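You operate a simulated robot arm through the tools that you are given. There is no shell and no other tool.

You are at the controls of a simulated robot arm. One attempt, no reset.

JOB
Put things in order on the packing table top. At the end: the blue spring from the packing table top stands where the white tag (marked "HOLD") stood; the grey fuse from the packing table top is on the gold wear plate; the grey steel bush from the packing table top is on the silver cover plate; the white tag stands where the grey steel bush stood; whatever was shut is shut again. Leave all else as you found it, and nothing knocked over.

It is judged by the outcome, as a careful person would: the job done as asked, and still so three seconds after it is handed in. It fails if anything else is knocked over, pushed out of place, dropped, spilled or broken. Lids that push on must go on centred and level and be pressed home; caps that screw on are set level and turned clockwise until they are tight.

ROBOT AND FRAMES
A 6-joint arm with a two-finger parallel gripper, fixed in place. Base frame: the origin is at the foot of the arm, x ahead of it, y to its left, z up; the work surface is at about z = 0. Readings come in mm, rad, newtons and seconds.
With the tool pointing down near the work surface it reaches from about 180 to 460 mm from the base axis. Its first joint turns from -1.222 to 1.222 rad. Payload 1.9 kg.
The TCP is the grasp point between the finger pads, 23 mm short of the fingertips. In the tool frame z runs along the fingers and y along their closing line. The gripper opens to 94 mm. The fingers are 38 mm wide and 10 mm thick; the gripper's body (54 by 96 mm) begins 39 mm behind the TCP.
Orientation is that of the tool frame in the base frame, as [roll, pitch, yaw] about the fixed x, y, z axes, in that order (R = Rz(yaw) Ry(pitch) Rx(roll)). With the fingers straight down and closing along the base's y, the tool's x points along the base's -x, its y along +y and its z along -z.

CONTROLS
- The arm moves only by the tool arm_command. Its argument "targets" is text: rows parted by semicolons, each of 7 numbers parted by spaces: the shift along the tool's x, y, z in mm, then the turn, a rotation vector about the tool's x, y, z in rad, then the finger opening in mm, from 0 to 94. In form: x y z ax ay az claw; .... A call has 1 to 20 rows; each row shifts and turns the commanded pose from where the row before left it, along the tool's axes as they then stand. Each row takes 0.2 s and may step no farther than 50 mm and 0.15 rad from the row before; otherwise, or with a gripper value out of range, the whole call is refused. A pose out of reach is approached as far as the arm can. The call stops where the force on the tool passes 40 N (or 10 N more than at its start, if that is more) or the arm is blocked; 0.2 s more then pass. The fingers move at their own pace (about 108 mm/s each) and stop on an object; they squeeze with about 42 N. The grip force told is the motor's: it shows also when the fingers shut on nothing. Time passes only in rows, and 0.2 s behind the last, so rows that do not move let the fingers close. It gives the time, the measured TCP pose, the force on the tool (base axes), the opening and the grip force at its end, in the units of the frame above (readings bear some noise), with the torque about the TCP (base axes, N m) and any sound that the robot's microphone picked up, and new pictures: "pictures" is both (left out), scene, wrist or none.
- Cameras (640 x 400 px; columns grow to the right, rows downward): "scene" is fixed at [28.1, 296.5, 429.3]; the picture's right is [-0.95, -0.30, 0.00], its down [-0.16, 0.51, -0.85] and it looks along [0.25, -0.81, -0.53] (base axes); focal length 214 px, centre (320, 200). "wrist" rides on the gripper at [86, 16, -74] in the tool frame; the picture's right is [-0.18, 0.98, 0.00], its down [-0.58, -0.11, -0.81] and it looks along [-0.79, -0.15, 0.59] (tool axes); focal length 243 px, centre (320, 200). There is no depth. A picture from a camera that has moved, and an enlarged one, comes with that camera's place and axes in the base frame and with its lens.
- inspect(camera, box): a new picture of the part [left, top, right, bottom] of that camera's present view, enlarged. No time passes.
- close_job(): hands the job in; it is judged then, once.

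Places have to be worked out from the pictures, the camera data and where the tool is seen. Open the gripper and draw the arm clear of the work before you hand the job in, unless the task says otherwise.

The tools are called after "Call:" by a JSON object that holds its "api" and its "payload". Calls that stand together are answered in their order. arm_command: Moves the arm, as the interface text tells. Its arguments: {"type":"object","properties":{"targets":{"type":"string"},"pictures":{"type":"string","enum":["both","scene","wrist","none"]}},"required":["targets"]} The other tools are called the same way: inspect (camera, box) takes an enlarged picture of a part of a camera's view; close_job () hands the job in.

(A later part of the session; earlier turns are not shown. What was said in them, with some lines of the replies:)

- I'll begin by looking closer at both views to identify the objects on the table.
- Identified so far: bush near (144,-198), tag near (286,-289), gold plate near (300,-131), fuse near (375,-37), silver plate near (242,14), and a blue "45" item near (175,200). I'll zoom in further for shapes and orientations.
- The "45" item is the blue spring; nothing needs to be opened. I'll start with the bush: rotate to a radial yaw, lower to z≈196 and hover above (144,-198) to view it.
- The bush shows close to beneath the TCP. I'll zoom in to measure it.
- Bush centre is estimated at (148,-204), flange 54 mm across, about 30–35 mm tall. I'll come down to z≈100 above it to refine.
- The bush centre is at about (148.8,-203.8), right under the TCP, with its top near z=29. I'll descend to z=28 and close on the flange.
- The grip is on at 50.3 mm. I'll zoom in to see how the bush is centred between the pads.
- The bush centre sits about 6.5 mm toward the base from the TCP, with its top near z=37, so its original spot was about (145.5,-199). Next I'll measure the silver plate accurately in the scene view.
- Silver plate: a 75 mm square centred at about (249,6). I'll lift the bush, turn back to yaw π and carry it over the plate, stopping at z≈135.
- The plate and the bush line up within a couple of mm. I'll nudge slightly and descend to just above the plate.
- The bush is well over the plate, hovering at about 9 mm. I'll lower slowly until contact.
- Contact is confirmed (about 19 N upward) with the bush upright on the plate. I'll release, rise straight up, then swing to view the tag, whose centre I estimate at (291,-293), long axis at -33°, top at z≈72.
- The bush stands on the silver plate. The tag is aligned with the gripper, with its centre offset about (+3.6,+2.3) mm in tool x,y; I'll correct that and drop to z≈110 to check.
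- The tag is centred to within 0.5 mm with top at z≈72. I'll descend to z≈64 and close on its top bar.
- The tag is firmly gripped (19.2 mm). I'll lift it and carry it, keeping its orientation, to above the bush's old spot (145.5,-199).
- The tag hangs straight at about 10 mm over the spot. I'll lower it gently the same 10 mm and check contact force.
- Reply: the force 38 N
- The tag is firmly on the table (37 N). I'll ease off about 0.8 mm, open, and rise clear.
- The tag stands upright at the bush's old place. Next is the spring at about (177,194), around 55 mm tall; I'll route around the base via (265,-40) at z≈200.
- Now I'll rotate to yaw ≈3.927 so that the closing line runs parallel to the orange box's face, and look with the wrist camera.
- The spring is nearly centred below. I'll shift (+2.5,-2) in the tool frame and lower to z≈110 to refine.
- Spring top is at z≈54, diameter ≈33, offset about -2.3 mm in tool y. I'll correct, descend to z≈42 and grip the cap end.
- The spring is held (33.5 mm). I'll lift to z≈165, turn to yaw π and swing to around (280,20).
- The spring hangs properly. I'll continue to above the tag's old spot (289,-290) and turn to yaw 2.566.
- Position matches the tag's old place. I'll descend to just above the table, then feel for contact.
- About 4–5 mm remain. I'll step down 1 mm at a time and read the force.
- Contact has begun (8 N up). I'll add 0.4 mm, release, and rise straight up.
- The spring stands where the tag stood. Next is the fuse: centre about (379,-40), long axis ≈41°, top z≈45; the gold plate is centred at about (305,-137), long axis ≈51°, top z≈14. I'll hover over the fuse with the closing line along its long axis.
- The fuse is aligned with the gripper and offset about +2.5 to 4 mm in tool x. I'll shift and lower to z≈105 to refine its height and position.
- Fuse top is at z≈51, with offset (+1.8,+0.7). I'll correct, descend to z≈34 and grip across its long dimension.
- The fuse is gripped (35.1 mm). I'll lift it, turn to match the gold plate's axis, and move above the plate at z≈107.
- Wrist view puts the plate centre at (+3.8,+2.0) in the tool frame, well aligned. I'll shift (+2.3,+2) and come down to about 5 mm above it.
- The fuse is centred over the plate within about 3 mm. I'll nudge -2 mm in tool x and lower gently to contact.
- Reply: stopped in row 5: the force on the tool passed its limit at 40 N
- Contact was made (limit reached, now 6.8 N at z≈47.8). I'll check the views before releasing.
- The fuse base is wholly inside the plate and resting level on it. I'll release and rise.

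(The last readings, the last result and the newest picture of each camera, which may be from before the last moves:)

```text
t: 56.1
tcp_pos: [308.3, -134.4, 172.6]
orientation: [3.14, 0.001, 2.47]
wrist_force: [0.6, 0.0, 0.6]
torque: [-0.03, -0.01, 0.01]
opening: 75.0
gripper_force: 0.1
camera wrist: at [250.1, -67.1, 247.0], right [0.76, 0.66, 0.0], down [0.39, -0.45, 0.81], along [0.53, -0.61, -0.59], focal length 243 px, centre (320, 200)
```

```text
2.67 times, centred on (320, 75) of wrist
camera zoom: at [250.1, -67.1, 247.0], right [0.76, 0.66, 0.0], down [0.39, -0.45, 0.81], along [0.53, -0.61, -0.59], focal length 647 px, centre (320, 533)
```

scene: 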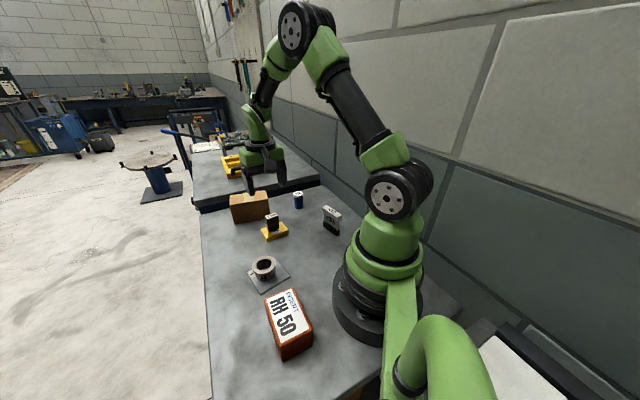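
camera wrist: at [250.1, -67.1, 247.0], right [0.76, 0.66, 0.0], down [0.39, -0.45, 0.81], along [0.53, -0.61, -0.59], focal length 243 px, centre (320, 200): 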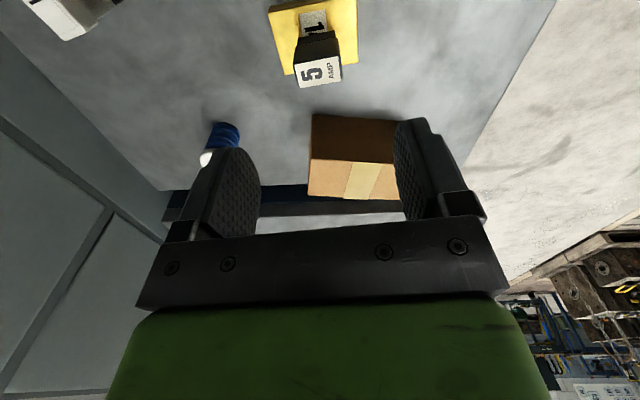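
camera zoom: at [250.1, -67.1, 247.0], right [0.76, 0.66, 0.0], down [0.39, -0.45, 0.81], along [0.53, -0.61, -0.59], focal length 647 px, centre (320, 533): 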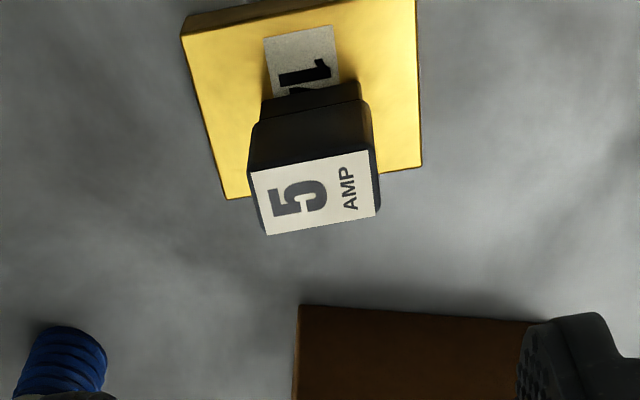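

All four items are in place and standing. I'll draw the arm well up and clear, then do a final check.

Call:
{"api": "arm_command", "payload": {"targets": "0 0 -45 0 0 0 94; 0 0 -45 0 0 0 94; 0 0 -45 0 0 0 94; 0 0 0 0 0 0 94; 0 0 0 0 0 0 94; 0 0 0 0 0 0 94"}}

Call:
{"api": "inspect", "payload": {"camera": "scene", "box": [200, 170, 370, 290]}}

Call:
{"api": "inspect", "payload": {"camera": "scene", "box": [200, 250, 360, 400]}}

```text
t: 57.5
tcp_pos: [305.7, -135.2, 308.6]
orientation: [3.141, 0.0, 2.469]
wrist_force: [0.4, 0.4, 0.1]
torque: [0.02, -0.02, -0.05]
opening: 94.1
gripper_force: 0.1
camera wrist: at [248.0, -68.7, 382.3], right [0.76, 0.65, 0.0], down [0.39, -0.45, 0.81], along [0.53, -0.61, -0.59], focal length 243 px, centre (320, 200)
```

scene: 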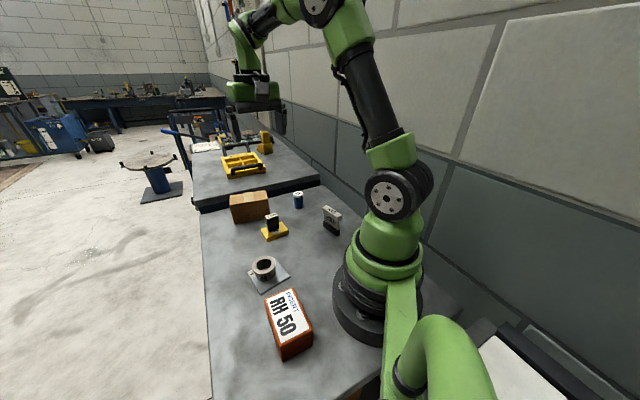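
wrist: 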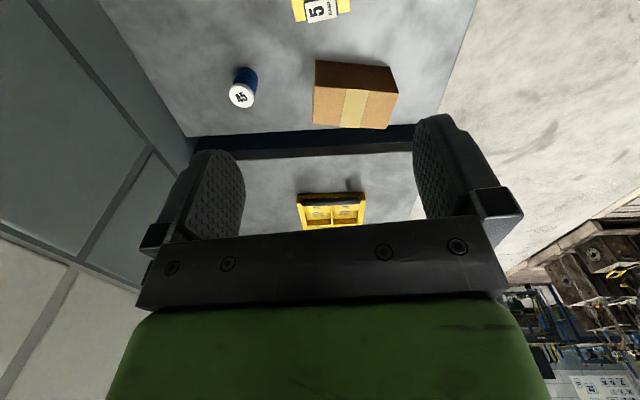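

```text
3.33 times, centred on (285, 230) of scene
camera zoom: at [28.1, 296.5, 429.3], right [-0.95, -0.3, 0.0], down [-0.16, 0.51, -0.85], along [0.25, -0.81, -0.53], focal length 715 px, centre (437, 100)
```

zoom: 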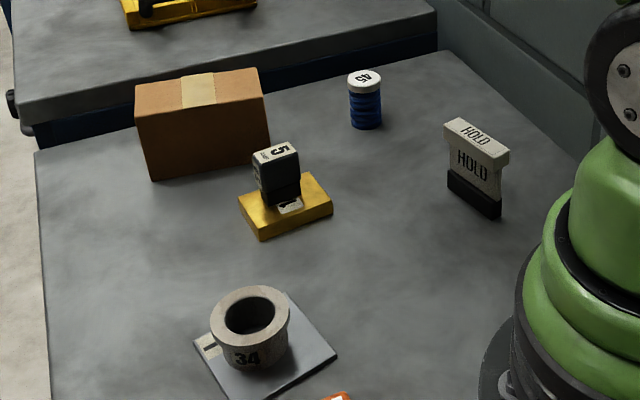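

```text
2.67 times, centred on (280, 325) of scene
camera zoom: at [28.1, 296.5, 429.3], right [-0.95, -0.3, 0.0], down [-0.16, 0.51, -0.85], along [0.25, -0.81, -0.53], focal length 572 px, centre (427, -133)
```

zoom: 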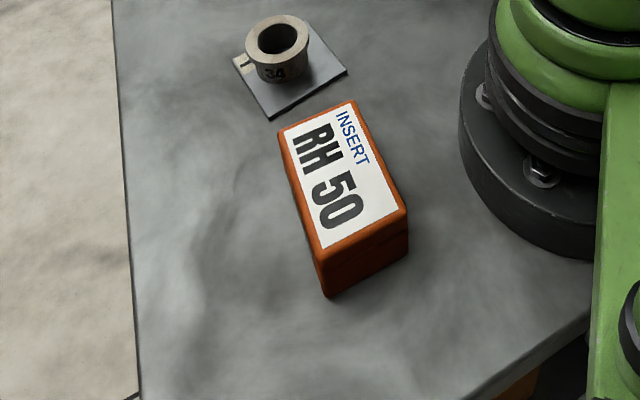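

The final views show the bush on the silver plate, the tag and spring standing in their new spots, the fuse on the gold plate, and everything else where it was. The gripper is open and clear, so I'm handing in.

Call:
{"api": "close_job", "payload": {}}

```text
The job is handed in.
```

The job is done and handed in. In the last pictures everything stands upright and the arm is open and clear of the table.

- **Blue spring:** it stands where the white "HOLD" tag stood.
- **Grey fuse:** it is on the gold wear plate. It sits about 5 mm off the plate's centre, with its base fully inside the edges.
- **Grey steel bush:** it is on the silver cover plate. It sits about 6 mm off centre, also fully inside the edges.
- **White tag:** it stands where the bush stood, facing the same way as before.

I opened nothing, so there was nothing to shut again. The orange box and cardboard box weren't touched. The gold and silver plates look unmoved in the last pictures.

When I lowered the fuse, the force briefly passed the 40 N limit and the arm stopped itself. The fuse was already resting level on the plate, so I released it there.
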